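You operate a simulated robot arm through the tools that you are given. There is no shell and no other tool. Be economical: measure what you need, move in short steps, check, and stop when the job is done.

Carry out the task below with a simulated robot arm. There is one attempt and no reset: what you move stays moved.

Task
Put things in order on the ironing board top. At the end: the beige bare spool stands where the cream canister (marked "BUTTONS") stood; the blue screw jar from the ironing board top stands where the red tag (marked "DEAD") stood; the red tag is in the yellow pet bowl; the cream canister stands where the blue screw jar stood; whatever was shut is shut again. Leave all else as you found it, and nothing knocked over.
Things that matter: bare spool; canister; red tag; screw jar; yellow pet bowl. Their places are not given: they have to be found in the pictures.

The check looks at the end state, three seconds after you hand in, the way a careful person would. Anything else that was tipped, shoved, dropped, spilled or broken makes it a failure.

Robot
A 7-joint arm with a two-finger parallel gripper, fixed in place. Base frame: the origin is at the foot of the arm, x ahead of it, y to its left, z up; the work surface is at about z = 0.82. Units: m, rad, N and s.
With the tool pointing down near the work surface it reaches from about 0.24 to 0.68 m from the base axis. Its first joint turns from -1.152 to 1.152 rad. Payload 2.4 kg.
The tool frame sits at the grasp point between the pads (the TCP): z along the fingers, y along the line on which they close. The tips reach 0.03 m beyond it. Largest opening 0.094 m; finger width 0.028, thickness 0.01; the body of the gripper, 0.05 by 0.096 m, starts 0.055 m behind the TCP.
Orientation is that of the tool frame in the base frame, as a unit quaternion [x, y, z, w]. With the fingers straight down and closing along the base's y, the tool's x points along the base's -x, its y along +y and its z along -z.

Tools
- The arm moves only by the tool step_arm. Its argument "steps" is text: rows parted by semicolons, each of 7 numbers parted by spaces: the closure, from 0 (fully open) to 1 (shut), then the shift along the tool's x, y, z in m, then the turn, a rotation vector about the tool's x, y, z in rad. In form: hand tx ty tz wx wy wz; .... A call has 1 to 8 rows; each row is the pose to reach, as a shift and turn from the pose commanded when the call began, along the tool's axes at that moment. A row lasts 0.2 s, in which the tool goes at most 0.05 m and 0.15 rad; a call with a longer step from one row to the next is refused whole, and so is a gripper value outside its range. Where a pose cannot be reached the arm comes as near as it can. A force on the tool above 40 N (or 10 N above the force at the start of the call, whichever is more), or a blocked arm, ends the call early, and 0.2 s more pass. Each finger travels about 0.153 m/s and halts on what it meets, pressing with about 45 N; the grip force reading is that of the motor and also rises with nothing between the fingers. The clock runs only during rows and for 0.2 s after the last one: add rows that repeat a pose to give the fingers time. The reply holds the time, the measured pose of the TCP, the force on the tool along the base axes, the opening and the grip force, in the units named above and with some noise, with the torque about the TCP (base axes, N m) and any sound that the robot's microphone picked up.
- Cameras (640 x 400 px; columns grow to the right, rows downward): "scene" is fixed at [0.0383, 0.4698, 1.4579]; the picture's right is [-0.78, -0.63, 0.00], its down [-0.27, 0.33, -0.91] and it looks along [0.57, -0.70, -0.42] (base axes); focal length 343 px, centre (320, 200). "wrist" rides on the gripper at [0.076, 0.014, -0.102] in the tool frame; the picture's right is [-0.18, 0.98, 0.00], its down [-0.75, -0.14, -0.64] and it looks along [-0.63, -0.12, 0.77] (tool axes); focal length 243 px, centre (320, 200).
- grab_frame(camera): a new picture of that camera. The clock stands still meanwhile.
- measure_at(camera, pixels): for up to 12 pixels [column, row] of the newest picture of that camera ("zoom" is the newest enlarged one), the place [x, y, z] in the base frame of the surface seen there, good to about 0.002 m. The clock stands still meanwhile.
- enlarge(camera, box): a new picture of the part [left, top, right, bottom] of that camera's present view, enlarged. The clock stands still meanwhile.
- finish_job(): hands the job in; it is judged then, once.

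Keep the steps short. Do not move on a guess: measure, check each grasp and each placing, and mend mistakes. In all there are 80 turns and 54 pictures (those below and enlarged ones count). Leave the gripper open and the arm clear of the work at the hand-in unless told otherwise, and finish with a single line.

The tools are called after "Emit:" as a command line: name --argument value ..., lists and objects as JSON in quotes. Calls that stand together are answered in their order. step_arm: Moves the arm, as the interface text tells. Its arguments: {"type":"object","properties":{"steps":{"type":"string"}},"required":["steps"]} The other tools are called the same way: grab_frame (camera) takes a picture; measure_at (camera, pixels) gives the place of the surface under pixels of a picture; enlarge (camera, box) takes an enlarged picture of a part of a camera's view; finish_job () hands the job in.

At the start:

```text
clock: 0.0
eef_pos: [0.4432, -0.0331, 1.1451]
tcp_rot: [-0.001, 1.0, 0.0, 0.0]
wrist_force: [-0.1, 0.5, 0.7]
torque: [-0.01, 0.0, 0.0]
grip_width: 0.094
finger_force: 0.0
```

scene: 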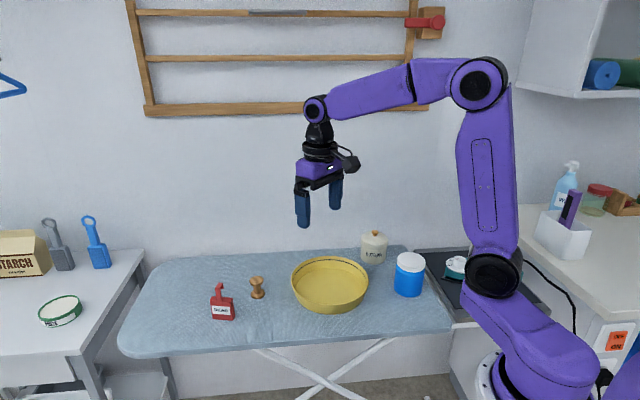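
wrist: 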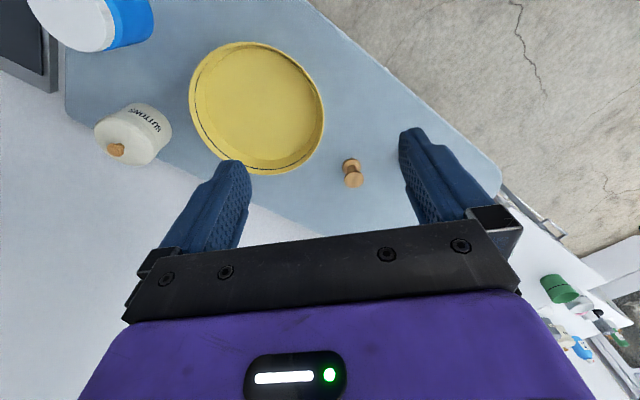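

I see the board with the red item at (222,303), spool (257,288), bowl (330,285), canister (374,248) and blue jar (409,275). I'll enlarge the board and get measurements.

Emit:
enlarge --camera "scene" --box '[180, 220, 340, 320]'

Emit:
enlarge --camera "scene" --box '[320, 220, 480, 320]'

Emit:
measure_at --camera "scene" --pixels '[[222, 311], [219, 289], [257, 279], [257, 296], [330, 290], [294, 282], [367, 285], [330, 258], [374, 236], [373, 256], [410, 258], [408, 282]]'

Emit:
measure_at --camera "wrist" --pixels '[[353, 165], [352, 181], [116, 150], [130, 125], [148, 122], [130, 25], [191, 100], [323, 115], [255, 43], [265, 170], [260, 100], [80, 30]]'

```text
4.00 times, centred on (260, 270) of scene
```

zoom: 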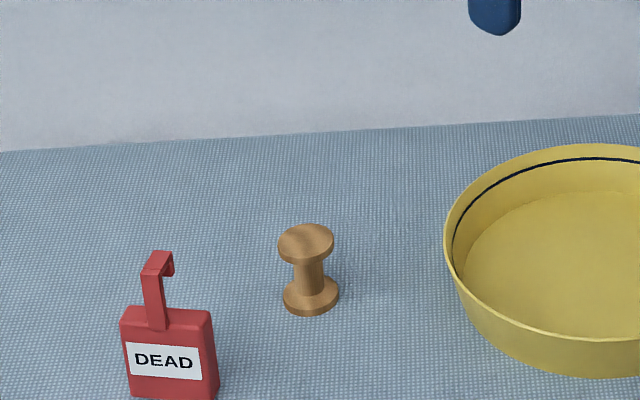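

```text
4.00 times, centred on (400, 270) of scene
```

zoom: 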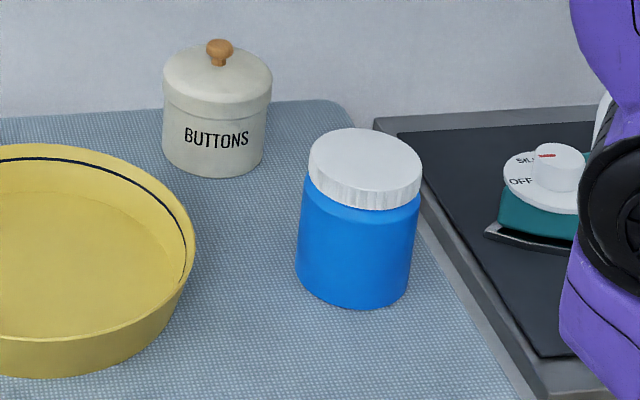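

```text
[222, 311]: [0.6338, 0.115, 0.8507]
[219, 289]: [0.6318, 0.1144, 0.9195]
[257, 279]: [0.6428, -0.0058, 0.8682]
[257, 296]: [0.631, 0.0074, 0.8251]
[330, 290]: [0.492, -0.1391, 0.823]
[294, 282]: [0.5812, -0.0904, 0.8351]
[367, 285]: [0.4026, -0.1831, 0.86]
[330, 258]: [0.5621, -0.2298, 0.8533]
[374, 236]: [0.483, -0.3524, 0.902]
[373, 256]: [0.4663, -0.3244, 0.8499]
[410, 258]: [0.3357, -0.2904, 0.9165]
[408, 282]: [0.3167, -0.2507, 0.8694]
```

```text
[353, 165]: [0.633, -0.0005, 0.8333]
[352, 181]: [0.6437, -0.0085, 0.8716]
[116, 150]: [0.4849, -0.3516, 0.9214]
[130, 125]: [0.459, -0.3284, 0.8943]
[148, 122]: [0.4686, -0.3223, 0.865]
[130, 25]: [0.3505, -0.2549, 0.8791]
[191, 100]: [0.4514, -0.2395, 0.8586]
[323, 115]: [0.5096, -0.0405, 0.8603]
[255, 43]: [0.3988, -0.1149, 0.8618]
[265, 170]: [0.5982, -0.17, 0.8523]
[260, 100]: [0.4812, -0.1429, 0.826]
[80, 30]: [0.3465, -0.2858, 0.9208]
```

Measuring the jar and canister edges in the zoom picture.

Emit:
measure_at --camera "zoom" --pixels '[[312, 164], [418, 170], [366, 131], [364, 186], [358, 305], [366, 158], [167, 85], [269, 85], [219, 45], [216, 100], [212, 175], [540, 170]]'

Emit:
enlarge --camera "wrist" --box '[20, 0, 340, 200]'

```text
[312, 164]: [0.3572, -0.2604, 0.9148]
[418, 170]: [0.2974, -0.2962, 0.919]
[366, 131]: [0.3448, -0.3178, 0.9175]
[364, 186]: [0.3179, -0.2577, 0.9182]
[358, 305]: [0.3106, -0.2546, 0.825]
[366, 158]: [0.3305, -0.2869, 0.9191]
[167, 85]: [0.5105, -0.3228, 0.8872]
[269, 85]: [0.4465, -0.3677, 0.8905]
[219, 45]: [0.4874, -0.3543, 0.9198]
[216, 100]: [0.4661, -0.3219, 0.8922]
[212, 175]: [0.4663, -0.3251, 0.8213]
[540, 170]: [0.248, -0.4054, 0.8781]
```

```text
2.00 times, centred on (180, 100) of wrist
```

zoom: 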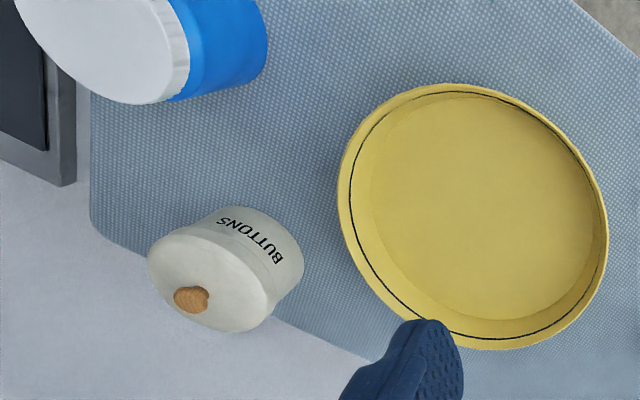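

Next, the tag's geometry: enlarging around (222,302).

Emit:
enlarge --camera "scene" --box '[190, 270, 270, 320]'

```text
8.00 times, centred on (230, 295) of scene
```

zoom: 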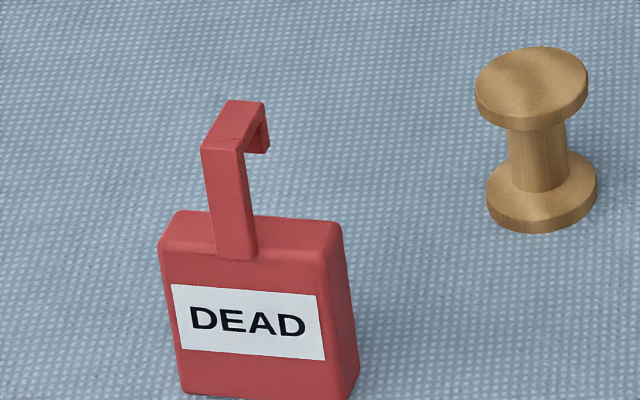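

Emit:
measure_at --camera "zoom" --pixels '[[166, 250], [318, 264], [186, 385], [338, 390], [178, 216], [336, 228], [222, 145], [245, 105], [530, 68], [480, 85], [584, 80], [540, 225]]'

```text
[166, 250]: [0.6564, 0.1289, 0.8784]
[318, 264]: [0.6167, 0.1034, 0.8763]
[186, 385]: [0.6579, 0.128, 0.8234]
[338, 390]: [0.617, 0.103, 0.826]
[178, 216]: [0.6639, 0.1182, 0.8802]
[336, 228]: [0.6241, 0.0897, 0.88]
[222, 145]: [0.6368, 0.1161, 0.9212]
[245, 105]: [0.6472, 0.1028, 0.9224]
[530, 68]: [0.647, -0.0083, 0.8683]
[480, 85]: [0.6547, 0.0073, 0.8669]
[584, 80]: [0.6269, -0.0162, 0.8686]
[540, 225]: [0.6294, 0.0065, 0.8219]
```

Tag: box centre ≈ (0.6415, 0.108), thickness axis ≈ (0.53,-0.85), top 0.88, hook to 0.922. Moving above it with a 0.56 rad turn to close across its thickness.

Emit:
step_arm --steps "0 -0.0283 0.0201 0.0179 0 0 -0.08; 0 -0.0566 0.0403 0.0357 0 0 -0.16; 0 -0.085 0.0605 0.0536 0 0 -0.24; 0 -0.1133 0.0806 0.0714 0 0 -0.32; 0 -0.1416 0.1008 0.0893 0 0 -0.40; 0 -0.17 0.121 0.107 0 0 -0.48; 0 -0.1983 0.1411 0.125 0 0 -0.56; 0 -0.1983 0.1411 0.125 0 0 -0.56"

Emit:
grab_frame --camera "wrist"

```text
clock: 1.8
eef_pos: [0.642, 0.1073, 1.0192]
tcp_rot: [-0.278, 0.961, 0.0, 0.0]
wrist_force: [1.1, -0.3, 0.4]
torque: [-0.02, 0.02, -0.02]
grip_width: 0.0937
finger_force: 0.1
```

```text
47 pictures are left
```

wrist: 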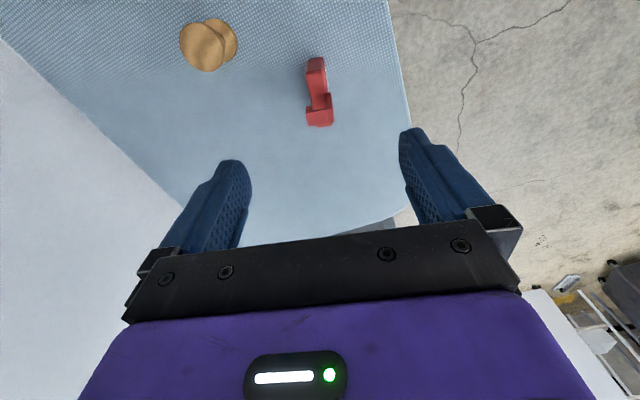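

The tag sits between the fingers' columns (318). Descending to z≈0.877, still open.

Emit:
step_arm --steps "0 0 0 0.04 0 0 0; 0 0 0 0.08 0 0 0; 0 0 0 0.115 0 0 0; 0 0 0 0.142 0 0 0; 0 0 0 0.142 0 0 0"

Emit:
grab_frame --camera "wrist"

```text
clock: 3.0
eef_pos: [0.6424, 0.1062, 0.8765]
tcp_rot: [-0.277, 0.961, 0.0, 0.001]
wrist_force: [-0.8, 0.7, 0.2]
torque: [-0.01, 0.01, 0.02]
grip_width: 0.0942
finger_force: 0.1
```

```text
46 pictures are left
```

wrist: 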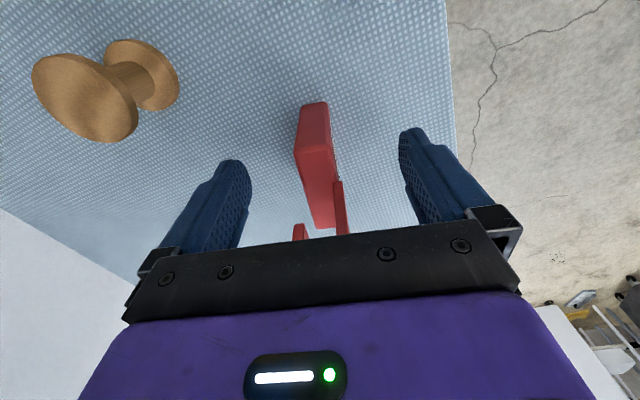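

Tag is between the pads. Closing.

Emit:
step_arm --steps "0.5 0 0 0 0 0 0; 1 0 0 0 0 0 0; 1 0 0 0 0 0 0; 1 0 0 0 0 0 0"

```text
clock: 4.0
eef_pos: [0.6421, 0.1069, 0.8766]
tcp_rot: [-0.276, 0.961, 0.0, 0.0]
wrist_force: [0.1, -1.5, -0.2]
torque: [0.04, 0.0, -0.02]
grip_width: 0.0222
finger_force: 45.1
```

Gripped at 0.022 m. Lifting 0.13 m straight up.

Emit:
step_arm --steps "1 0 0 -0.02 0 0 0; 1 0 0 -0.06 0 0 0; 1 0 0 -0.1 0 0 0; 1 0 0 -0.13 0 0 0; 1 0 0 -0.13 0 0 0"

Emit:
grab_frame --camera "scene"

```text
clock: 5.2
eef_pos: [0.6417, 0.1065, 1.0077]
tcp_rot: [-0.276, 0.961, 0.0, 0.0]
wrist_force: [-0.1, 0.1, -0.7]
torque: [0.02, 0.01, 0.0]
grip_width: 0.022
finger_force: 44.7
```

```text
45 pictures are left
```

scene: 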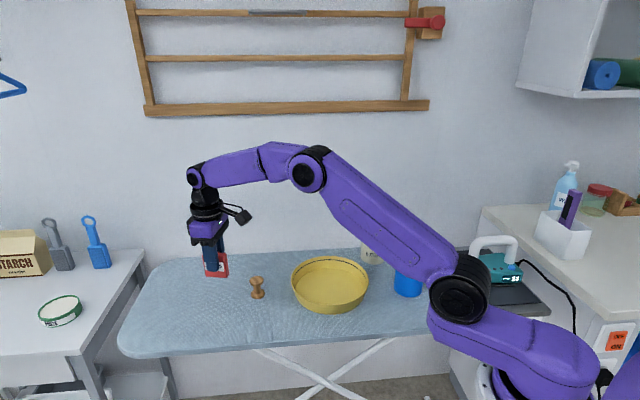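

Held. Carrying it over the bowl centre (0.49,-0.14).

Emit:
step_arm --steps "1 0.0371 -0.0183 0 0 0 0; 1 0.0742 -0.0366 0 0 0 0; 1 0.1113 -0.0549 0 0 0 0; 1 0.1483 -0.0732 0 0 0 0; 1 0.1854 -0.0915 0 0 0 0; 1 0.2225 -0.1098 0 0 0 0; 1 0.2596 -0.1281 0 0 0 0; 1 0.2596 -0.1281 0 0 0 0"

Emit:
grab_frame --camera "scene"

```text
clock: 7.0
eef_pos: [0.4899, -0.1409, 1.0071]
tcp_rot: [-0.276, 0.961, 0.0, 0.0]
wrist_force: [0.3, 0.0, -1.0]
torque: [-0.01, -0.02, 0.04]
grip_width: 0.0222
finger_force: 45.0
```

```text
44 pictures are left
```

scene: 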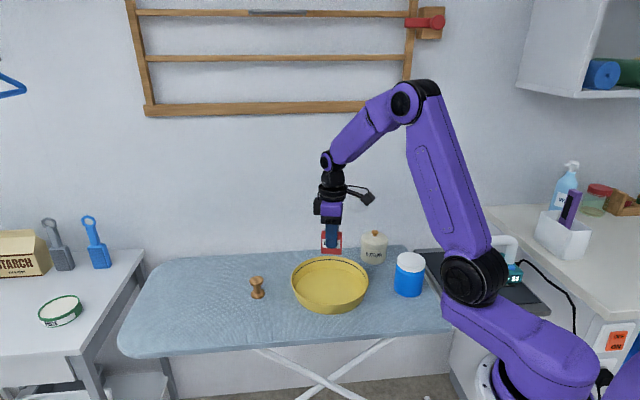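

Over the bowl. Lowering to just above the bowl floor (TCP ≈0.882).

Emit:
step_arm --steps "1 0 0 0.04 0 0 0; 1 0 0 0.08 0 0 0; 1 0 0 0.11 0 0 0; 1 0 0 0.12 0 0 0; 1 0 0 0.124 0 0 0; 1 0 0 0.126 0 0 0"

Emit:
enlarge --camera "scene" --box '[260, 220, 420, 320]'

```text
clock: 8.4
eef_pos: [0.4908, -0.1406, 0.8818]
tcp_rot: [-0.277, 0.961, 0.0, 0.0]
wrist_force: [-2.4, 1.6, 9.8]
torque: [0.1, 0.16, -0.02]
grip_width: 0.0221
finger_force: 44.7
```

```text
4.00 times, centred on (340, 270) of scene
```

zoom: 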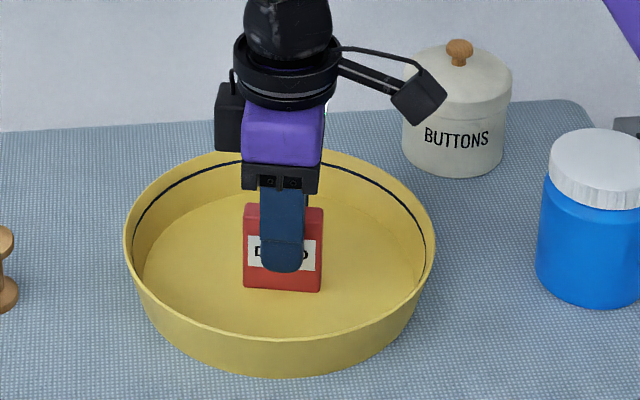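

The tag touches the bowl floor (9.8 N up). Opening slowly, then rising.

Emit:
step_arm --steps "0.8 0 0 -0.001 0 0 0; 0.4 0 0 -0.001 0 0 0; 0 0 0 -0.001 0 0 0; 0 0 0 -0.001 0 0 0; 0 0 0 -0.03 0 0 0; 0 0 0 -0.07 0 0 0; 0 0 0 -0.11 0 0 0; 0 0 0 -0.15 0 0 0"

Emit:
grab_frame --camera "scene"

Emit:
grab_frame --camera "wrist"

```text
clock: 10.2
eef_pos: [0.4895, -0.1368, 1.0305]
tcp_rot: [-0.277, 0.961, 0.001, 0.0]
wrist_force: [0.4, -0.4, 0.7]
torque: [-0.04, -0.01, -0.01]
grip_width: 0.0942
finger_force: 0.1
```

```text
42 pictures are left
```

scene: 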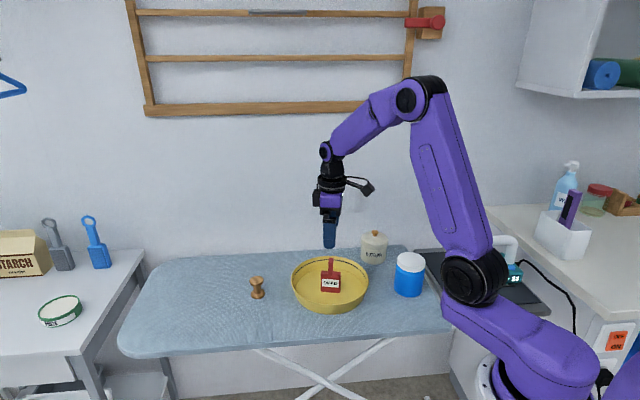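

```text
41 pictures are left
```

wrist: 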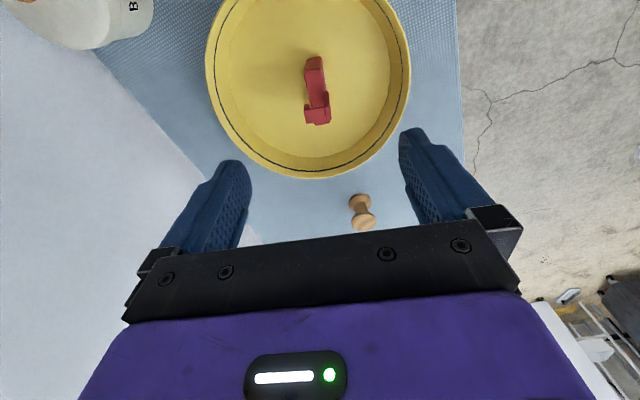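

The tag stands in the bowl. Next is the jar at (0.331,-0.288); checking the iron's height and extents nearby.

Emit:
enlarge --camera "scene" --box '[370, 220, 530, 320]'

Emit:
measure_at --camera "scene" --pixels '[[500, 237], [515, 245], [516, 270], [430, 300], [418, 255], [330, 264], [331, 282]]'

```text
4.00 times, centred on (450, 270) of scene
```

zoom: 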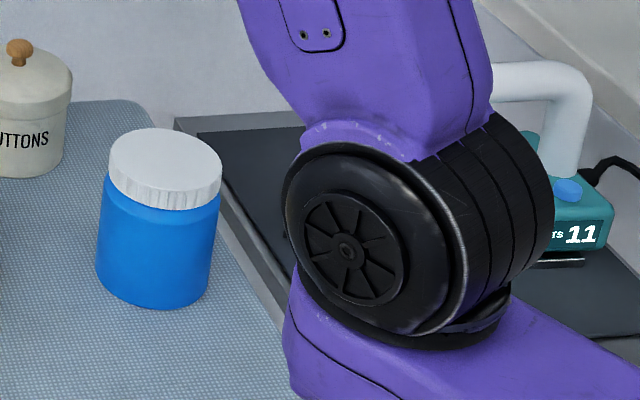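

```text
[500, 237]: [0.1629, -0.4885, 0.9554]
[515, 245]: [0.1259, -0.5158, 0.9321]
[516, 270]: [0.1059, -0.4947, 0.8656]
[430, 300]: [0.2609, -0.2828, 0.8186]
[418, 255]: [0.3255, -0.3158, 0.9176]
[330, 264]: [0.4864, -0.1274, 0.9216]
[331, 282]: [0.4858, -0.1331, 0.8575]
```

Iron is clear (handle at (0.16,-0.49)). Moving above the jar and turning the tool back to closing along y.

Emit:
step_arm --steps "0 0.0358 -0.0073 0 0 0 0.0936; 0 0.0716 -0.0145 0 0 0 0.187; 0 0.1074 -0.0218 0 0 0 0.281; 0 0.1431 -0.0291 0 0 0 0.374; 0 0.1789 -0.0363 0 0 0 0.468; 0 0.2147 -0.0436 0 0 0 0.5614; 0 0.2147 -0.0436 0 0 0 0.5614"

Emit:
grab_frame --camera "wrist"

Emit:
grab_frame --camera "scene"

```text
clock: 11.8
eef_pos: [0.331, -0.2909, 1.0303]
tcp_rot: [0.002, 1.0, 0.0, 0.0]
wrist_force: [0.6, 0.3, -0.3]
torque: [0.0, -0.01, 0.02]
grip_width: 0.094
finger_force: 0.0
```

```text
39 pictures are left
```

wrist: 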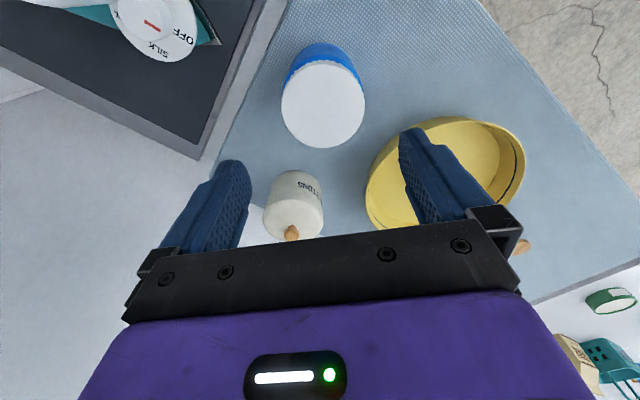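

```text
38 pictures are left
```

scene: 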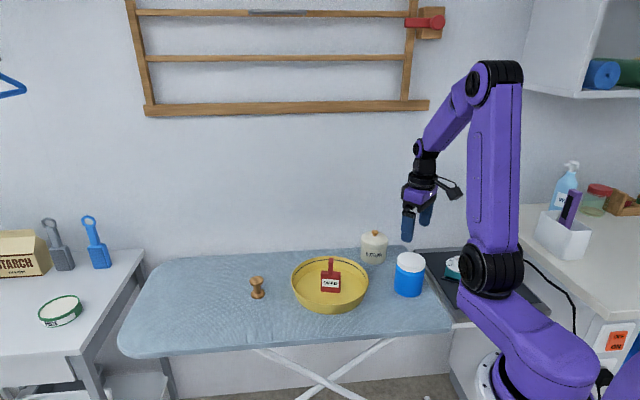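

Measuring the jar's lid edges in the wrist picture for a precise centre.

Emit:
measure_at --camera "wrist" --pixels '[[284, 108], [362, 100], [322, 64], [322, 145], [290, 82], [356, 76], [323, 104], [292, 72], [358, 68]]'

```text
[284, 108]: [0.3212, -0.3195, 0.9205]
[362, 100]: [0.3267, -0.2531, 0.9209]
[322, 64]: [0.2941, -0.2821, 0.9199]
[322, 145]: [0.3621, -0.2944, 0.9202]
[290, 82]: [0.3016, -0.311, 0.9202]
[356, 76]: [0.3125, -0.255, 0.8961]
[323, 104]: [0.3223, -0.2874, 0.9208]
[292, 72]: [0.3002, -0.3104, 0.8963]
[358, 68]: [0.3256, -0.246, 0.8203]
```

Jar centre ≈ (0.330,-0.287), lid top 0.920. Descending to TCP z≈0.876 with +0.0035 y correction, pausing just above the lid first.

Emit:
step_arm --steps "0 0 0.0035 0.03 0 0 0; 0 0 0.0035 0.06 0 0 0; 0 0 0.0035 0.06 0 0 0"

Emit:
grab_frame --camera "wrist"

```text
clock: 12.6
eef_pos: [0.3313, -0.2866, 0.9703]
tcp_rot: [0.002, 1.0, 0.0, 0.0]
wrist_force: [0.4, 0.4, 1.0]
torque: [0.01, 0.0, 0.0]
grip_width: 0.094
finger_force: 0.1
```

```text
37 pictures are left
```

wrist: 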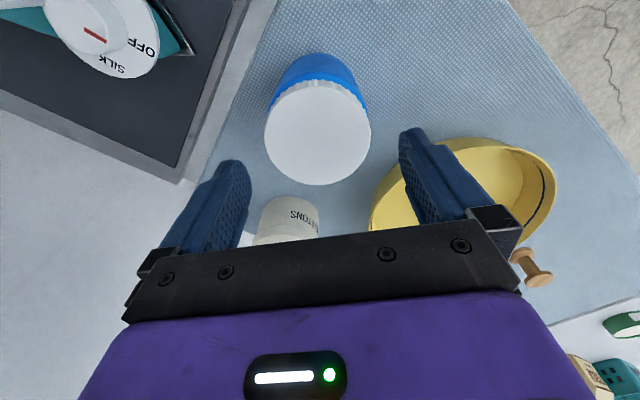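

Pose is on the jar axis (0.331,-0.287). Lowering gently to 0.876.

Emit:
step_arm --steps "0 0 0 0.02 0 0 0; 0 0 0 0.04 0 0 0; 0 0 0 0.06 0 0 0; 0 0 0 0.08 0 0 0; 0 0 0 0.094 0 0 0; 0 0 0 0.094 0 0 0"

Emit:
grab_frame --camera "wrist"

```text
clock: 14.0
eef_pos: [0.3312, -0.2871, 0.8769]
tcp_rot: [0.001, 1.0, 0.0, 0.0]
wrist_force: [0.3, 0.6, -0.4]
torque: [0.0, 0.02, -0.02]
grip_width: 0.0937
finger_force: 0.0
```

```text
36 pictures are left
```

wrist: 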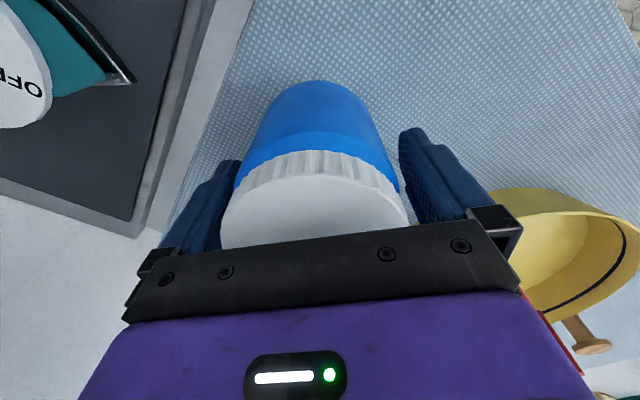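

The jar sits a little left of mid-gap; shifting −0.0025 in y, then closing.

Emit:
step_arm --steps "0 0 -0.0025 0 0 0 0; 0.15 0 -0.0025 0 0 0 0; 0.3 0 -0.0025 0 0 0 0; 1 0 -0.0025 0 0 0 0; 1 0 -0.0025 0 0 0 0"

```text
clock: 15.2
eef_pos: [0.3315, -0.2889, 0.8766]
tcp_rot: [0.001, 1.0, 0.0, 0.0]
wrist_force: [0.2, -0.4, 0.3]
torque: [-0.01, 0.07, 0.0]
grip_width: 0.0771
finger_force: 44.9
```

Gripped (0.077 m). Lifting 0.14 m.

Emit:
step_arm --steps "1 0 0 -0.015 0 0 0; 1 0 0 -0.05 0 0 0; 1 0 0 -0.09 0 0 0; 1 0 0 -0.13 0 0 0; 1 0 0 -0.145 0 0 0; 1 0 0 -0.145 0 0 0"

Emit:
grab_frame --camera "scene"

```text
clock: 16.6
eef_pos: [0.332, -0.2891, 1.0233]
tcp_rot: [0.001, 1.0, 0.0, 0.0]
wrist_force: [0.4, -0.3, -1.0]
torque: [-0.02, 0.01, 0.02]
grip_width: 0.0771
finger_force: 45.1
```

```text
35 pictures are left
```

scene: 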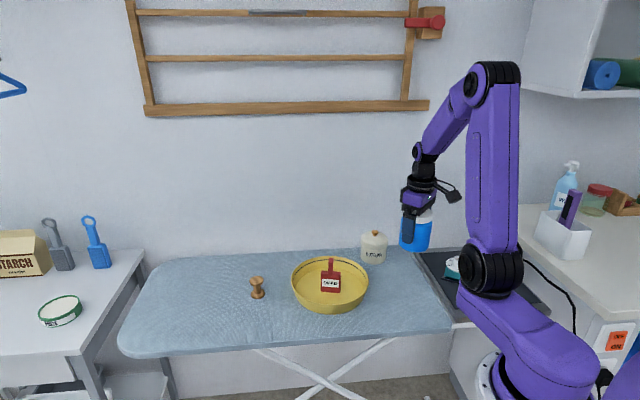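

Jar held upright. Carrying it towards (0.6425, 0.1065), first half.

Emit:
step_arm --steps "1 -0.0259 0.033 0 0 0 0; 1 -0.0518 0.0659 0 0 0 0; 1 -0.0778 0.0989 0 0 0 0; 1 -0.1037 0.1318 0 0 0 0; 1 -0.1296 0.1648 0 0 0 0; 1 -0.1555 0.1978 0 0 0 0"

Emit:
step_arm --steps "1 -0.0259 0.033 0 0 0 0; 1 -0.0518 0.0659 0 0 0 0; 1 -0.0778 0.0989 0 0 0 0; 1 -0.1037 0.1318 0 0 0 0; 1 -0.1296 0.1648 0 0 0 0; 1 -0.1555 0.1978 0 0 0 0; 1 -0.1555 0.1978 0 0 0 0"

Emit:
grab_frame --camera "scene"

```text
clock: 18.0
eef_pos: [0.4878, -0.0907, 1.0226]
tcp_rot: [0.001, 1.0, 0.001, 0.0]
wrist_force: [0.2, 0.8, -1.0]
torque: [0.01, 0.03, -0.01]
grip_width: 0.0771
finger_force: 45.3
```

```text
clock: 19.6
eef_pos: [0.6439, 0.1056, 1.0226]
tcp_rot: [0.001, 1.0, 0.0, 0.0]
wrist_force: [-0.6, -0.2, -1.4]
torque: [0.01, -0.01, 0.02]
grip_width: 0.0772
finger_force: 44.6
```

```text
34 pictures are left
```

scene: 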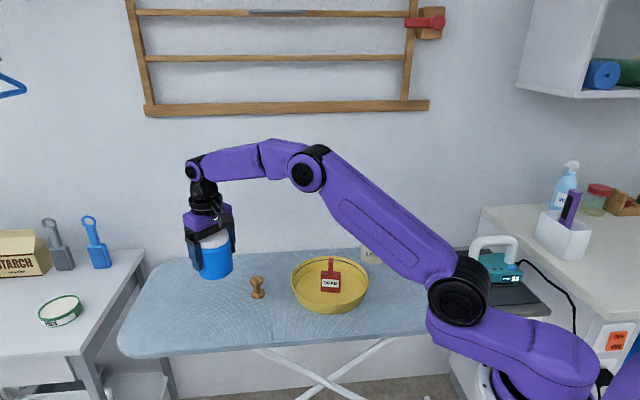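

At (0.644,0.106). Lowering to the grasp height 0.877.

Emit:
step_arm --steps "1 0.001 0.001 0.04 0 0 0; 1 0.001 0.001 0.08 0 0 0; 1 0.001 0.001 0.115 0 0 0; 1 0.001 0.001 0.135 0 0 0; 1 0.001 0.001 0.143 0 0 0; 1 0.001 0.001 0.146 0 0 0; 1 0.001 0.001 0.146 0 0 0"

Emit:
enlarge --camera "scene" --box '[170, 220, 330, 320]'

```text
clock: 21.2
eef_pos: [0.6419, 0.1057, 0.8765]
tcp_rot: [0.0, 1.0, 0.0, 0.0]
wrist_force: [-5.4, -1.2, 15.5]
torque: [-0.05, 0.43, 0.01]
grip_width: 0.0771
finger_force: 44.7
```

```text
4.00 times, centred on (250, 270) of scene
```

zoom: 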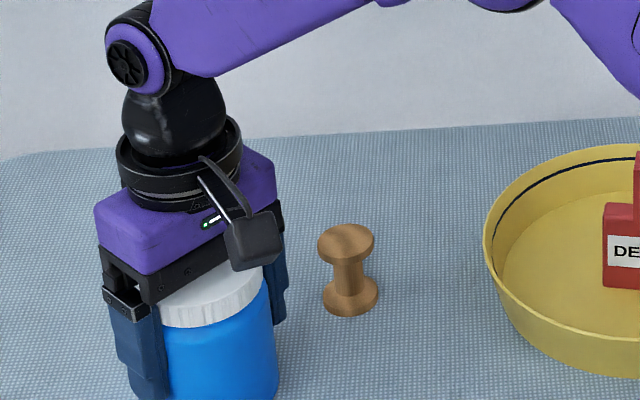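

Contact at 0.8765 (15 N), standing. Opening, then rising straight.

Emit:
step_arm --steps "0.7 0 0 -0.001 0 0 0; 0.3 0 0 -0.001 0 0 0; 0 0 0 -0.001 0 0 0; 0 0 0 -0.001 0 0 0; 0 0 0 -0.03 0 0 0; 0 0 0 -0.07 0 0 0; 0 0 0 -0.11 0 0 0; 0 0 0 -0.15 0 0 0"

Emit:
grab_frame --camera "scene"

Emit:
measure_at --camera "scene" --pixels '[[222, 278], [222, 300]]'

```text
clock: 23.0
eef_pos: [0.6409, 0.1069, 1.0261]
tcp_rot: [0.002, 1.0, -0.001, -0.002]
wrist_force: [-0.7, 0.5, 0.0]
torque: [0.03, -0.02, 0.01]
grip_width: 0.094
finger_force: 0.0
```

```text
32 pictures are left
```

scene: 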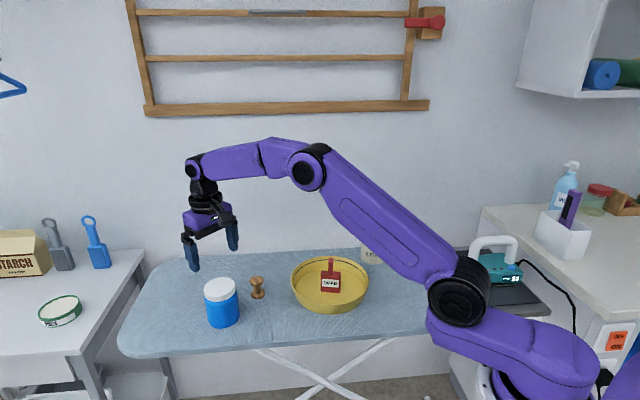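

```text
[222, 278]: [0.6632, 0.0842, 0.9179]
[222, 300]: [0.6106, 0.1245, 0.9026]
```

Jar stands on the tag's place. Checking wall distance near the canister before going there.

Emit:
measure_at --camera "scene" --pixels '[[340, 225], [400, 225], [374, 215], [395, 247], [340, 247], [408, 295], [374, 232]]'

Emit:
step_arm --steps "0 0.0128 -0.0383 0 0 0 0; 0 0.0257 -0.0767 0 0 0 0; 0 0.0385 -0.115 0 0 0 0; 0 0.0513 -0.1533 0 0 0 0; 0 0.0642 -0.1917 0 0 0 0; 0 0.077 -0.23 0 0 0 0; 0 0.077 -0.23 0 0 0 0"

```text
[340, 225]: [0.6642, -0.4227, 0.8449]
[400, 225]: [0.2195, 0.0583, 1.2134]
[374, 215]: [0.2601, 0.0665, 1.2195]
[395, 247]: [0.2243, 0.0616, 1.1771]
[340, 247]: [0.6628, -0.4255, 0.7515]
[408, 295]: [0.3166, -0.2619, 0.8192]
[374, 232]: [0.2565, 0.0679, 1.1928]
```

```text
clock: 24.6
eef_pos: [0.565, -0.1228, 1.0249]
tcp_rot: [0.0, 1.0, 0.0, 0.0]
wrist_force: [-0.9, -0.7, -0.3]
torque: [0.01, 0.01, 0.01]
grip_width: 0.094
finger_force: 0.2
```

Wall at y≈-0.423, so I'll close mostly along x at the canister. Moving above (0.487,-0.353) with a 1.16 rad turn.

Emit:
step_arm --steps "0 0.0098 -0.0288 0 0 0 0.145; 0 0.0195 -0.0576 0 0 0 0.29; 0 0.0293 -0.0863 0 0 0 0.435; 0 0.039 -0.1151 0 0 0 0.58; 0 0.0488 -0.1439 0 0 0 0.725; 0 0.0585 -0.1727 0 0 0 0.87; 0 0.0683 -0.2014 0 0 0 1.015; 0 0.078 -0.2302 0 0 0 1.16"

Emit:
grab_frame --camera "wrist"

Emit:
enlarge --camera "scene" --box '[334, 215, 414, 265]'

```text
clock: 26.4
eef_pos: [0.4863, -0.353, 1.0263]
tcp_rot: [0.55, 0.835, 0.0, 0.0]
wrist_force: [0.2, 0.2, 0.7]
torque: [0.04, 0.0, -0.03]
grip_width: 0.0939
finger_force: 0.1
```

```text
31 pictures are left
```

wrist: 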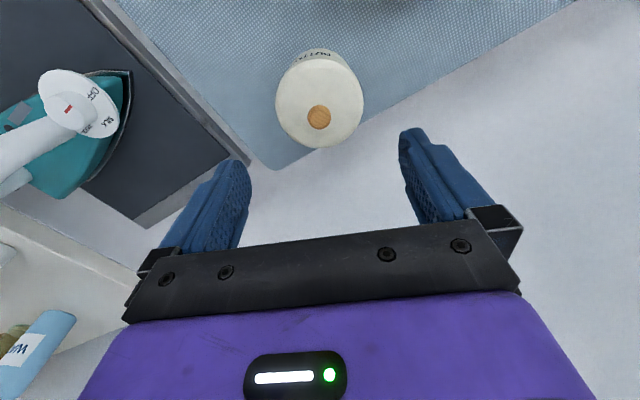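

```text
8.00 times, centred on (374, 240) of scene
```

zoom: 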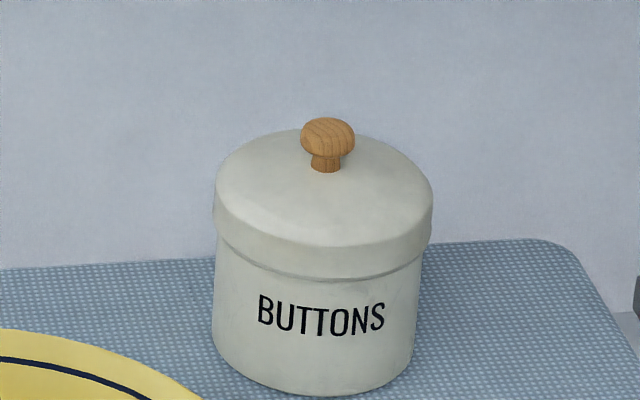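

The lid looks slightly wider than the body. Measuring its profile and centre.

Emit:
measure_at --camera "zoom" --pixels '[[310, 240], [310, 270], [310, 282], [310, 300], [310, 385], [220, 205], [429, 205], [222, 260], [417, 270], [217, 330], [412, 330], [327, 125]]'

Emit:
measure_at --camera "wrist" --pixels '[[278, 100], [361, 98], [320, 60], [320, 145], [320, 116], [290, 72], [350, 70], [320, 57], [320, 50], [285, 75]]'

Emit:
enlarge --camera "wrist" --box '[140, 110, 524, 350]'

```text
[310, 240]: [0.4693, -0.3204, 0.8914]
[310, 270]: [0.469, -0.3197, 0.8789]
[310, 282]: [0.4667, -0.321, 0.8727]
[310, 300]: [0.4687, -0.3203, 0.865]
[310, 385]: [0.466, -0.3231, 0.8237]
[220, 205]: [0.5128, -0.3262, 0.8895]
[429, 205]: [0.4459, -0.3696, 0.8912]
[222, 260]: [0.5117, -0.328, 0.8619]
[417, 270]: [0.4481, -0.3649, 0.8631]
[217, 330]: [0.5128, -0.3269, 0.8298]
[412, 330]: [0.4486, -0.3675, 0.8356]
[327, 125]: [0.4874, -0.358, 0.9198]
```

```text
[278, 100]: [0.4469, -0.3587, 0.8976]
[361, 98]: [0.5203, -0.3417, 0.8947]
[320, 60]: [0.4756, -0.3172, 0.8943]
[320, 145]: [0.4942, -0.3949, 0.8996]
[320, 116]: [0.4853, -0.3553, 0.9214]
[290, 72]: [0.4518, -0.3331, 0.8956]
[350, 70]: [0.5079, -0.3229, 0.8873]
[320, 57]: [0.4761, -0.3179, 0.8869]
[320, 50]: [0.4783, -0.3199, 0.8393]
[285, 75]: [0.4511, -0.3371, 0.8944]
```

```text
1.67 times, centred on (332, 230) of wrist
```

zoom: 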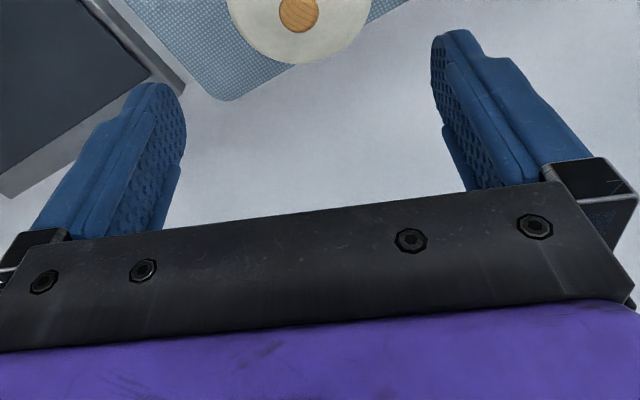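

Centre ≈ (0.485,-0.354), lid ≈0.08 wide, skirt z 0.873–0.892. Fingers fit; lowering slowly to TCP 0.878.

Emit:
step_arm --steps "0 0 -0.001 0.04 0 0 0; 0 0 -0.001 0.07 0 0 0; 0 0 -0.001 0.09 0 0 0; 0 0 -0.001 0.11 0 0 0; 0 0 -0.001 0.13 0 0 0; 0 0 -0.001 0.148 0 0 0; 0 0 -0.001 0.148 0 0 0"

Emit:
grab_frame --camera "wrist"

```text
clock: 28.0
eef_pos: [0.4865, -0.3543, 0.877]
tcp_rot: [0.548, 0.836, 0.0, 0.0]
wrist_force: [0.2, -0.4, -0.1]
torque: [0.01, 0.01, 0.06]
grip_width: 0.0941
finger_force: 0.1
```

```text
28 pictures are left
```

wrist: 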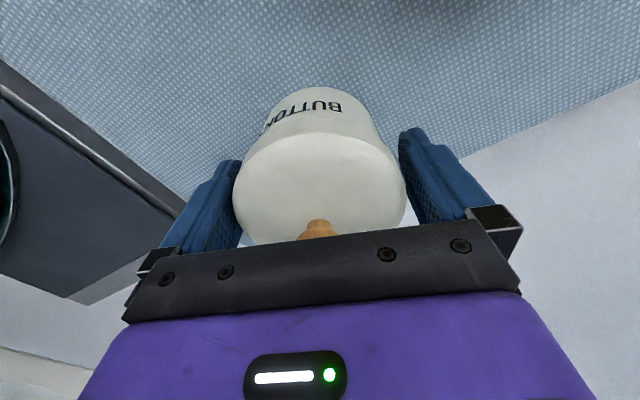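

Fingers straddle the canister. Small centring shift and gentle close.

Emit:
step_arm --steps "0 0 -0.0015 0 0 0 0; 0.1 0 -0.0015 0 0 0 0; 0.2 0 -0.0015 0 0 0 0; 1 0 -0.0015 0 0 0 0; 1 0 -0.0015 0 0 0 0"

Emit:
step_arm --steps "1 0 0 -0.002 0 0 0; 1 0 0 -0.004 0 0 0; 1 0 0 -0.006 0 0 0; 1 0 0 -0.006 0 0 0"

Emit:
enlarge --camera "scene" --box '[334, 215, 414, 265]'

```text
clock: 29.2
eef_pos: [0.4839, -0.3543, 0.878]
tcp_rot: [0.548, 0.836, 0.0, 0.0]
wrist_force: [0.1, -0.3, 0.8]
torque: [0.01, 0.01, 0.01]
grip_width: 0.0845
finger_force: 45.3
heard: snap
```

```text
clock: 30.2
eef_pos: [0.484, -0.3556, 0.8839]
tcp_rot: [0.548, 0.836, 0.0, 0.0]
wrist_force: [-0.2, -0.9, 0.3]
torque: [0.0, -0.02, -0.02]
grip_width: 0.0849
finger_force: 45.1
```

```text
8.00 times, centred on (374, 240) of scene
```

zoom: 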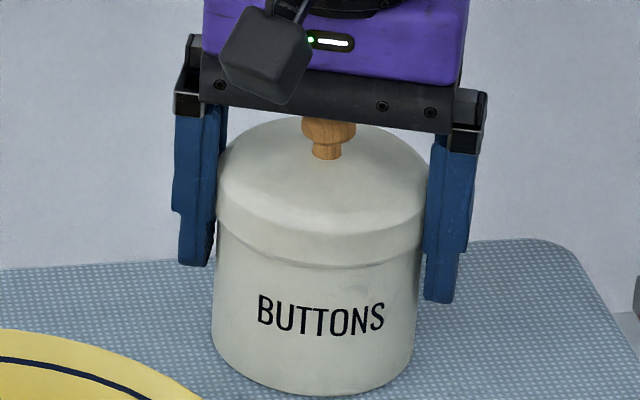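

The lid lifted alone (body bottom unchanged at row ~395 zoom; a "snap" was its catch). So I'll treat lid and body separately and press it shut again at the end. My tips hang too low to set the lid down, so first I'll rest it back, open, and regrip the skirt with the fingertips.

Emit:
step_arm --steps "1 0 0 0.003 0 0 0; 1 0 0 0.006 0 0 0; 0.7 0 0 0.006 0 0 0; 0 0 0 0.006 0 0 0; 0 0 0 0.006 0 0 0; 0 0 0 -0.01 0 0 0; 0 0 0 -0.022 0 0 0; 0 0 0 -0.022 0 0 0"

Emit:
enlarge --camera "scene" --box '[334, 215, 414, 265]'

Emit:
measure_at --camera "scene" --pixels '[[277, 330], [277, 342], [255, 325], [300, 325], [277, 318]]'

```text
clock: 32.0
eef_pos: [0.4848, -0.3541, 0.9058]
tcp_rot: [0.549, 0.836, 0.0, 0.0]
wrist_force: [0.2, 0.4, 0.1]
torque: [0.0, -0.02, 0.0]
grip_width: 0.094
finger_force: 0.1
```

```text
8.00 times, centred on (374, 240) of scene
```

zoom: 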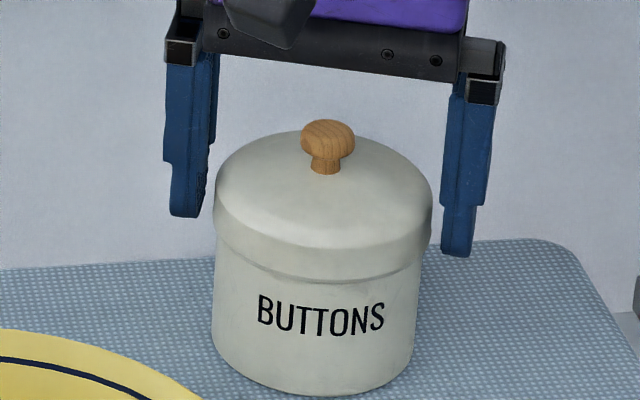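

```text
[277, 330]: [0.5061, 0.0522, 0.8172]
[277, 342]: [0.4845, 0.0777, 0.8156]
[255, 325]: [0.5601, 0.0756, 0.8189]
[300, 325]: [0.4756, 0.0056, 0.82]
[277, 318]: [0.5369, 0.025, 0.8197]
```

Lid seated again; board site near (0.51,0.05) is clear. Gripping the skirt with the fingertips (TCP 0.9058) and lifting.

Emit:
step_arm --steps "0.1 0 0 0 0 0 0; 0.2 0 0 0 0 0 0; 1 0 0 0 0 0 0; 1 0 0 0 0 0 0; 1 0 0 -0.01 0 0 0; 1 0 0 -0.03 0 0 0; 1 0 0 -0.05 0 0 0; 1 0 0 -0.05 0 0 0"

Emit:
enlarge --camera "scene" --box '[314, 190, 442, 270]'

```text
clock: 33.8
eef_pos: [0.483, -0.3549, 0.9565]
tcp_rot: [0.549, 0.836, 0.0, 0.0]
wrist_force: [0.1, 0.0, -1.6]
torque: [0.02, 0.01, -0.01]
grip_width: 0.0811
finger_force: 44.8
```

```text
5.00 times, centred on (378, 230) of scene
```

zoom: 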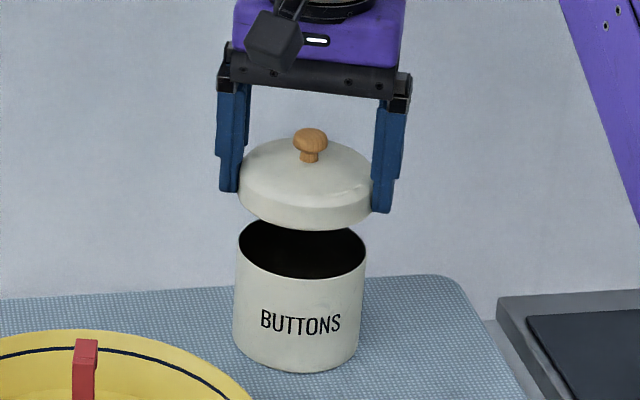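

Lid held cleanly; body stays put. Raising and carrying the lid towards (0.515,0.045).

Emit:
step_arm --steps "1 0 0 -0.045 0 0 0; 1 0.0355 0.0188 -0.045 0 0 0; 1 0.071 0.0375 -0.045 0 0 0; 1 0.1065 0.0563 -0.045 0 0 0; 1 0.142 0.0751 -0.045 0 0 0; 1 0.1775 0.0939 -0.045 0 0 0; 1 0.213 0.1126 -0.045 0 0 0; 1 0.2485 0.1314 -0.045 0 0 0"

Emit:
step_arm --steps "1 0.0355 0.0188 0 0 0 0; 1 0.071 0.0375 0 0 0 0; 1 0.1065 0.0563 0 0 0 0; 1 0.1065 0.0563 0 0 0 0"

Emit:
grab_frame --camera "scene"

```text
clock: 35.6
eef_pos: [0.5055, -0.0736, 1.0007]
tcp_rot: [0.549, 0.836, 0.0, 0.0]
wrist_force: [0.1, 0.2, -0.7]
torque: [0.01, 0.01, 0.0]
grip_width: 0.0813
finger_force: 45.4
```

```text
clock: 36.6
eef_pos: [0.5147, 0.0475, 1.0004]
tcp_rot: [0.549, 0.836, 0.0, 0.001]
wrist_force: [1.2, 0.1, 0.0]
torque: [0.03, 0.04, 0.01]
grip_width: 0.0814
finger_force: 44.6
```

```text
24 pictures are left
```

scene: 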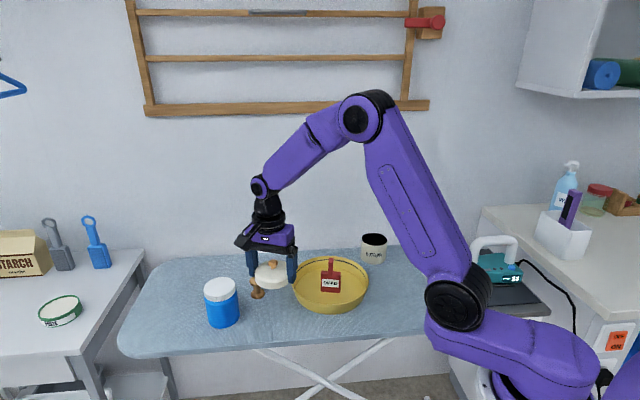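

Lowering the lid to the board (contact expected at TCP ≈0.852).

Emit:
step_arm --steps "1 0 0 0.045 0 0 0; 1 0 0 0.09 0 0 0; 1 0 0 0.125 0 0 0; 1 0 0 0.14 0 0 0; 1 0 0 0.146 0 0 0; 1 0 0 0.149 0 0 0; 1 0 0 0.149 0 0 0"

Emit:
enlarge --camera "scene" --box '[206, 260, 334, 340]'

```text
clock: 38.2
eef_pos: [0.5134, 0.0469, 0.8517]
tcp_rot: [0.548, 0.836, 0.0, 0.0]
wrist_force: [0.9, -0.2, -0.2]
torque: [0.02, 0.0, -0.04]
grip_width: 0.0818
finger_force: 44.8
```

```text
5.00 times, centred on (270, 300) of scene
```

zoom: 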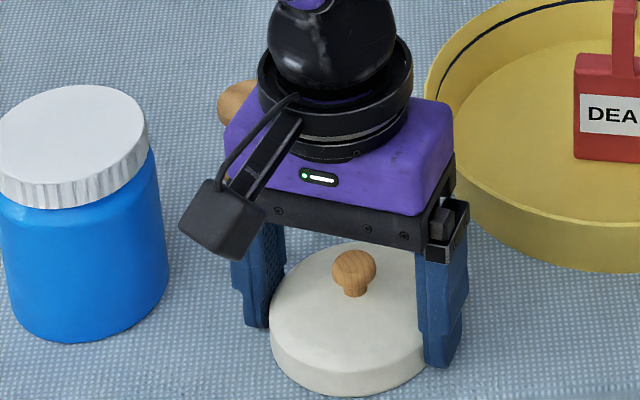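

Almost touching (no contact force). Lowering 1.5 mm more, then opening and rising.

Emit:
step_arm --steps "1 0 0 0.0015 0 0 0; 1 0 0 0.0015 0 0 0"

Emit:
step_arm --steps "0.5 0 0 0 0 0 0; 0 0 0 0 0 0 0; 0 0 0 0 0 0 0"

Emit:
step_arm --steps "0 0 0 -0.03 0 0 0; 0 0 0 -0.07 0 0 0; 0 0 0 -0.11 0 0 0; 0 0 0 -0.15 0 0 0; 0 0 0 -0.15 0 0 0"

Emit:
grab_frame --camera "wrist"

```text
clock: 38.8
eef_pos: [0.5151, 0.0461, 0.85]
tcp_rot: [0.548, 0.837, 0.0, 0.001]
wrist_force: [0.3, 0.1, -0.1]
torque: [-0.01, -0.02, -0.01]
grip_width: 0.0814
finger_force: 45.3
```

```text
clock: 39.6
eef_pos: [0.515, 0.0463, 0.851]
tcp_rot: [0.548, 0.836, 0.0, -0.001]
wrist_force: [-0.4, -0.4, -0.5]
torque: [-0.03, 0.02, 0.04]
grip_width: 0.0941
finger_force: 0.0
```

```text
clock: 40.8
eef_pos: [0.5142, 0.0463, 1.0003]
tcp_rot: [0.548, 0.836, 0.0, 0.0]
wrist_force: [0.1, -0.2, -0.7]
torque: [0.01, 0.01, -0.01]
grip_width: 0.0939
finger_force: 0.1
```

```text
22 pictures are left
```

wrist: 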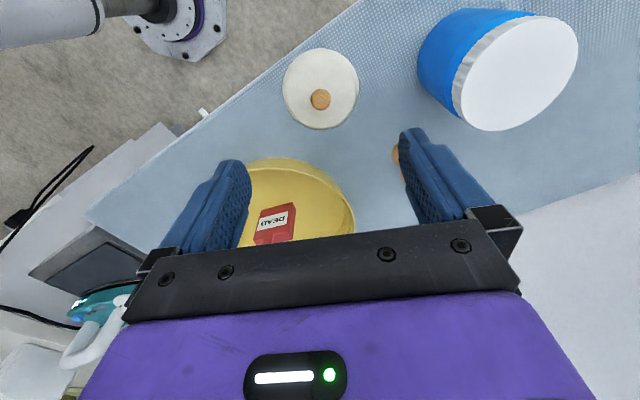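

Lid rests flat, clear of everything. Returning by the exact reverse shift to above the canister body.

Emit:
step_arm --steps "0 -0.0444 -0.0235 0 0 0 0; 0 -0.0888 -0.0469 0 0 0 0; 0 -0.1331 -0.0704 0 0 0 0; 0 -0.1775 -0.0939 0 0 0 0; 0 -0.2219 -0.1173 0 0 0 0; 0 -0.2663 -0.1408 0 0 0 0; 0 -0.3106 -0.1642 0 0 0 0; 0 -0.355 -0.1877 0 0 0 0"

Emit:
grab_frame --camera "wrist"

```text
refused: row 1 steps farther than a row can; nothing moved
```

```text
21 pictures are left
```

wrist: 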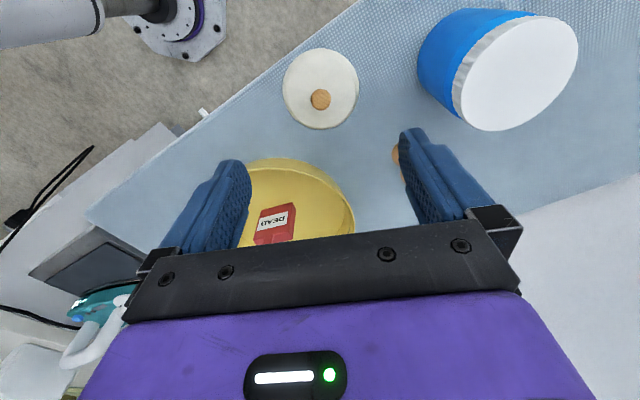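

Step was just too long (0.0502); splitting over two calls.

Emit:
step_arm --steps "0 -0.0355 -0.0188 0 0 0 0; 0 -0.071 -0.0375 0 0 0 0; 0 -0.1065 -0.0563 0 0 0 0; 0 -0.142 -0.0751 0 0 0 0; 0 -0.1775 -0.0939 0 0 0 0; 0 -0.213 -0.1126 0 0 0 0; 0 -0.2485 -0.1314 0 0 0 0"

Emit:
step_arm --steps "0 -0.0355 -0.0188 0 0 0 0; 0 -0.071 -0.0375 0 0 0 0; 0 -0.1065 -0.0563 0 0 0 0; 0 -0.1065 -0.0563 0 0 0 0"

Emit:
grab_frame --camera "wrist"

```text
clock: 42.4
eef_pos: [0.4939, -0.2345, 1.0003]
tcp_rot: [0.549, 0.836, 0.0, 0.0]
wrist_force: [-0.2, 0.4, -1.0]
torque: [0.03, -0.01, -0.01]
grip_width: 0.0938
finger_force: 0.2
```

```text
clock: 43.4
eef_pos: [0.485, -0.3556, 1.0005]
tcp_rot: [0.549, 0.836, 0.001, -0.001]
wrist_force: [0.1, -0.4, 0.5]
torque: [0.0, 0.02, 0.01]
grip_width: 0.0943
finger_force: 0.1
```

```text
20 pictures are left
```

wrist: 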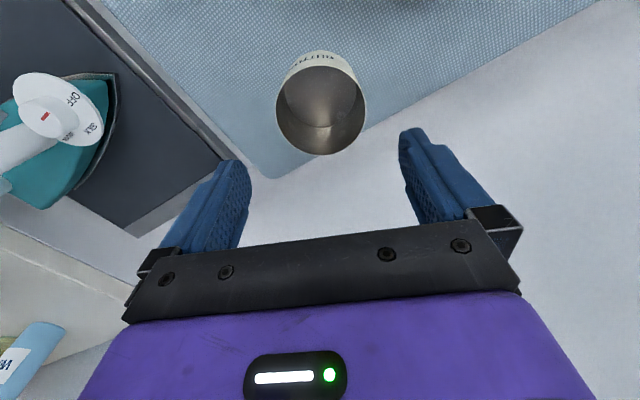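

Body is open and empty, centred (column ~321). Lowering to TCP 0.86 and closing on the body.

Emit:
step_arm --steps "0 0 0 0.04 0 0 0; 0 0 0 0.08 0 0 0; 0 0 0 0.1 0 0 0; 0 0 0 0.12 0 0 0; 0 0 0 0.1405 0 0 0; 0 0 0 0.1405 0 0 0"

Emit:
step_arm --steps "0.1 0 0 0 0 0 0; 0.2 0 0 0 0 0 0; 1 0 0 0 0 0 0; 1 0 0 0 0 0 0"

Emit:
step_arm --steps "1 0 0 -0.01 0 0 0; 1 0 0 -0.03 0 0 0; 1 0 0 -0.06 0 0 0; 1 0 0 -0.06 0 0 0"

Emit:
enlarge --camera "scene" --box '[314, 190, 442, 270]'

```text
clock: 44.8
eef_pos: [0.4852, -0.3546, 0.8609]
tcp_rot: [0.548, 0.836, 0.0, -0.001]
wrist_force: [-0.3, -0.2, -0.8]
torque: [0.0, 0.01, 0.02]
grip_width: 0.0938
finger_force: 0.0
```

```text
clock: 45.8
eef_pos: [0.4845, -0.3536, 0.8602]
tcp_rot: [0.549, 0.836, 0.001, 0.0]
wrist_force: [0.2, -0.2, 0.2]
torque: [0.0, -0.02, -0.01]
grip_width: 0.0826
finger_force: 45.1
```

```text
clock: 46.8
eef_pos: [0.485, -0.3549, 0.9203]
tcp_rot: [0.549, 0.836, 0.0, 0.001]
wrist_force: [-0.7, -0.7, -1.4]
torque: [0.02, -0.03, -0.04]
grip_width: 0.0826
finger_force: 45.1
```

```text
5.00 times, centred on (378, 230) of scene
```

zoom: 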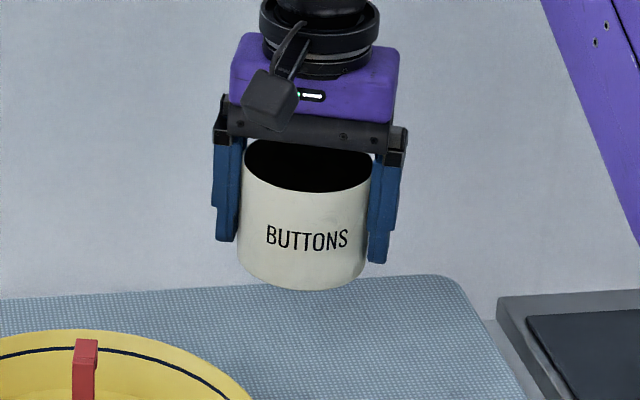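

Body held upright. Carrying it to the jar's former place (0.331,-0.2885).

Emit:
step_arm --steps "1 0.0304 -0.0287 0 0 0 0; 1 0.0608 -0.0575 0 0 0 0; 1 0.0913 -0.0862 0 0 0 0; 1 0.1217 -0.1149 0 0 0 0; 1 0.1217 -0.1149 0 0 0 0"

Emit:
step_arm --steps "1 0 0 0.03 0 0 0; 1 0 0 0.05 0 0 0; 1 0 0 0.057 0 0 0; 1 0 0 0.0595 0 0 0; 1 0 0 0.0595 0 0 0"

Emit:
enlarge --camera "scene" --box '[350, 220, 478, 300]'

```text
clock: 48.0
eef_pos: [0.3309, -0.2887, 0.9205]
tcp_rot: [0.548, 0.836, 0.001, 0.0]
wrist_force: [-0.4, 0.5, -1.3]
torque: [0.05, 0.01, -0.05]
grip_width: 0.0826
finger_force: 45.1
```

```text
clock: 49.2
eef_pos: [0.331, -0.2897, 0.8626]
tcp_rot: [0.548, 0.836, 0.0, 0.0]
wrist_force: [0.1, -0.6, -1.5]
torque: [0.02, -0.01, 0.0]
grip_width: 0.0825
finger_force: 44.7
```

```text
5.00 times, centred on (414, 260) of scene
```

zoom: 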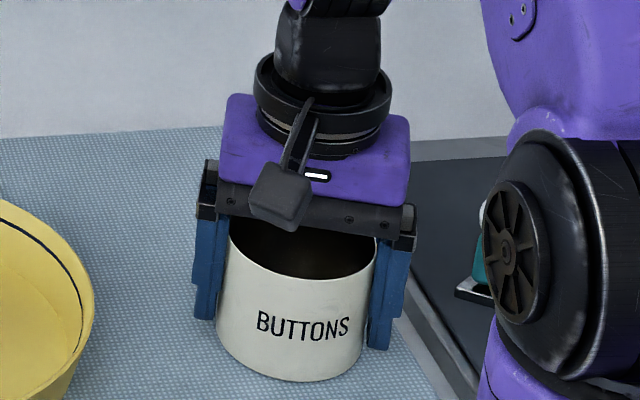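

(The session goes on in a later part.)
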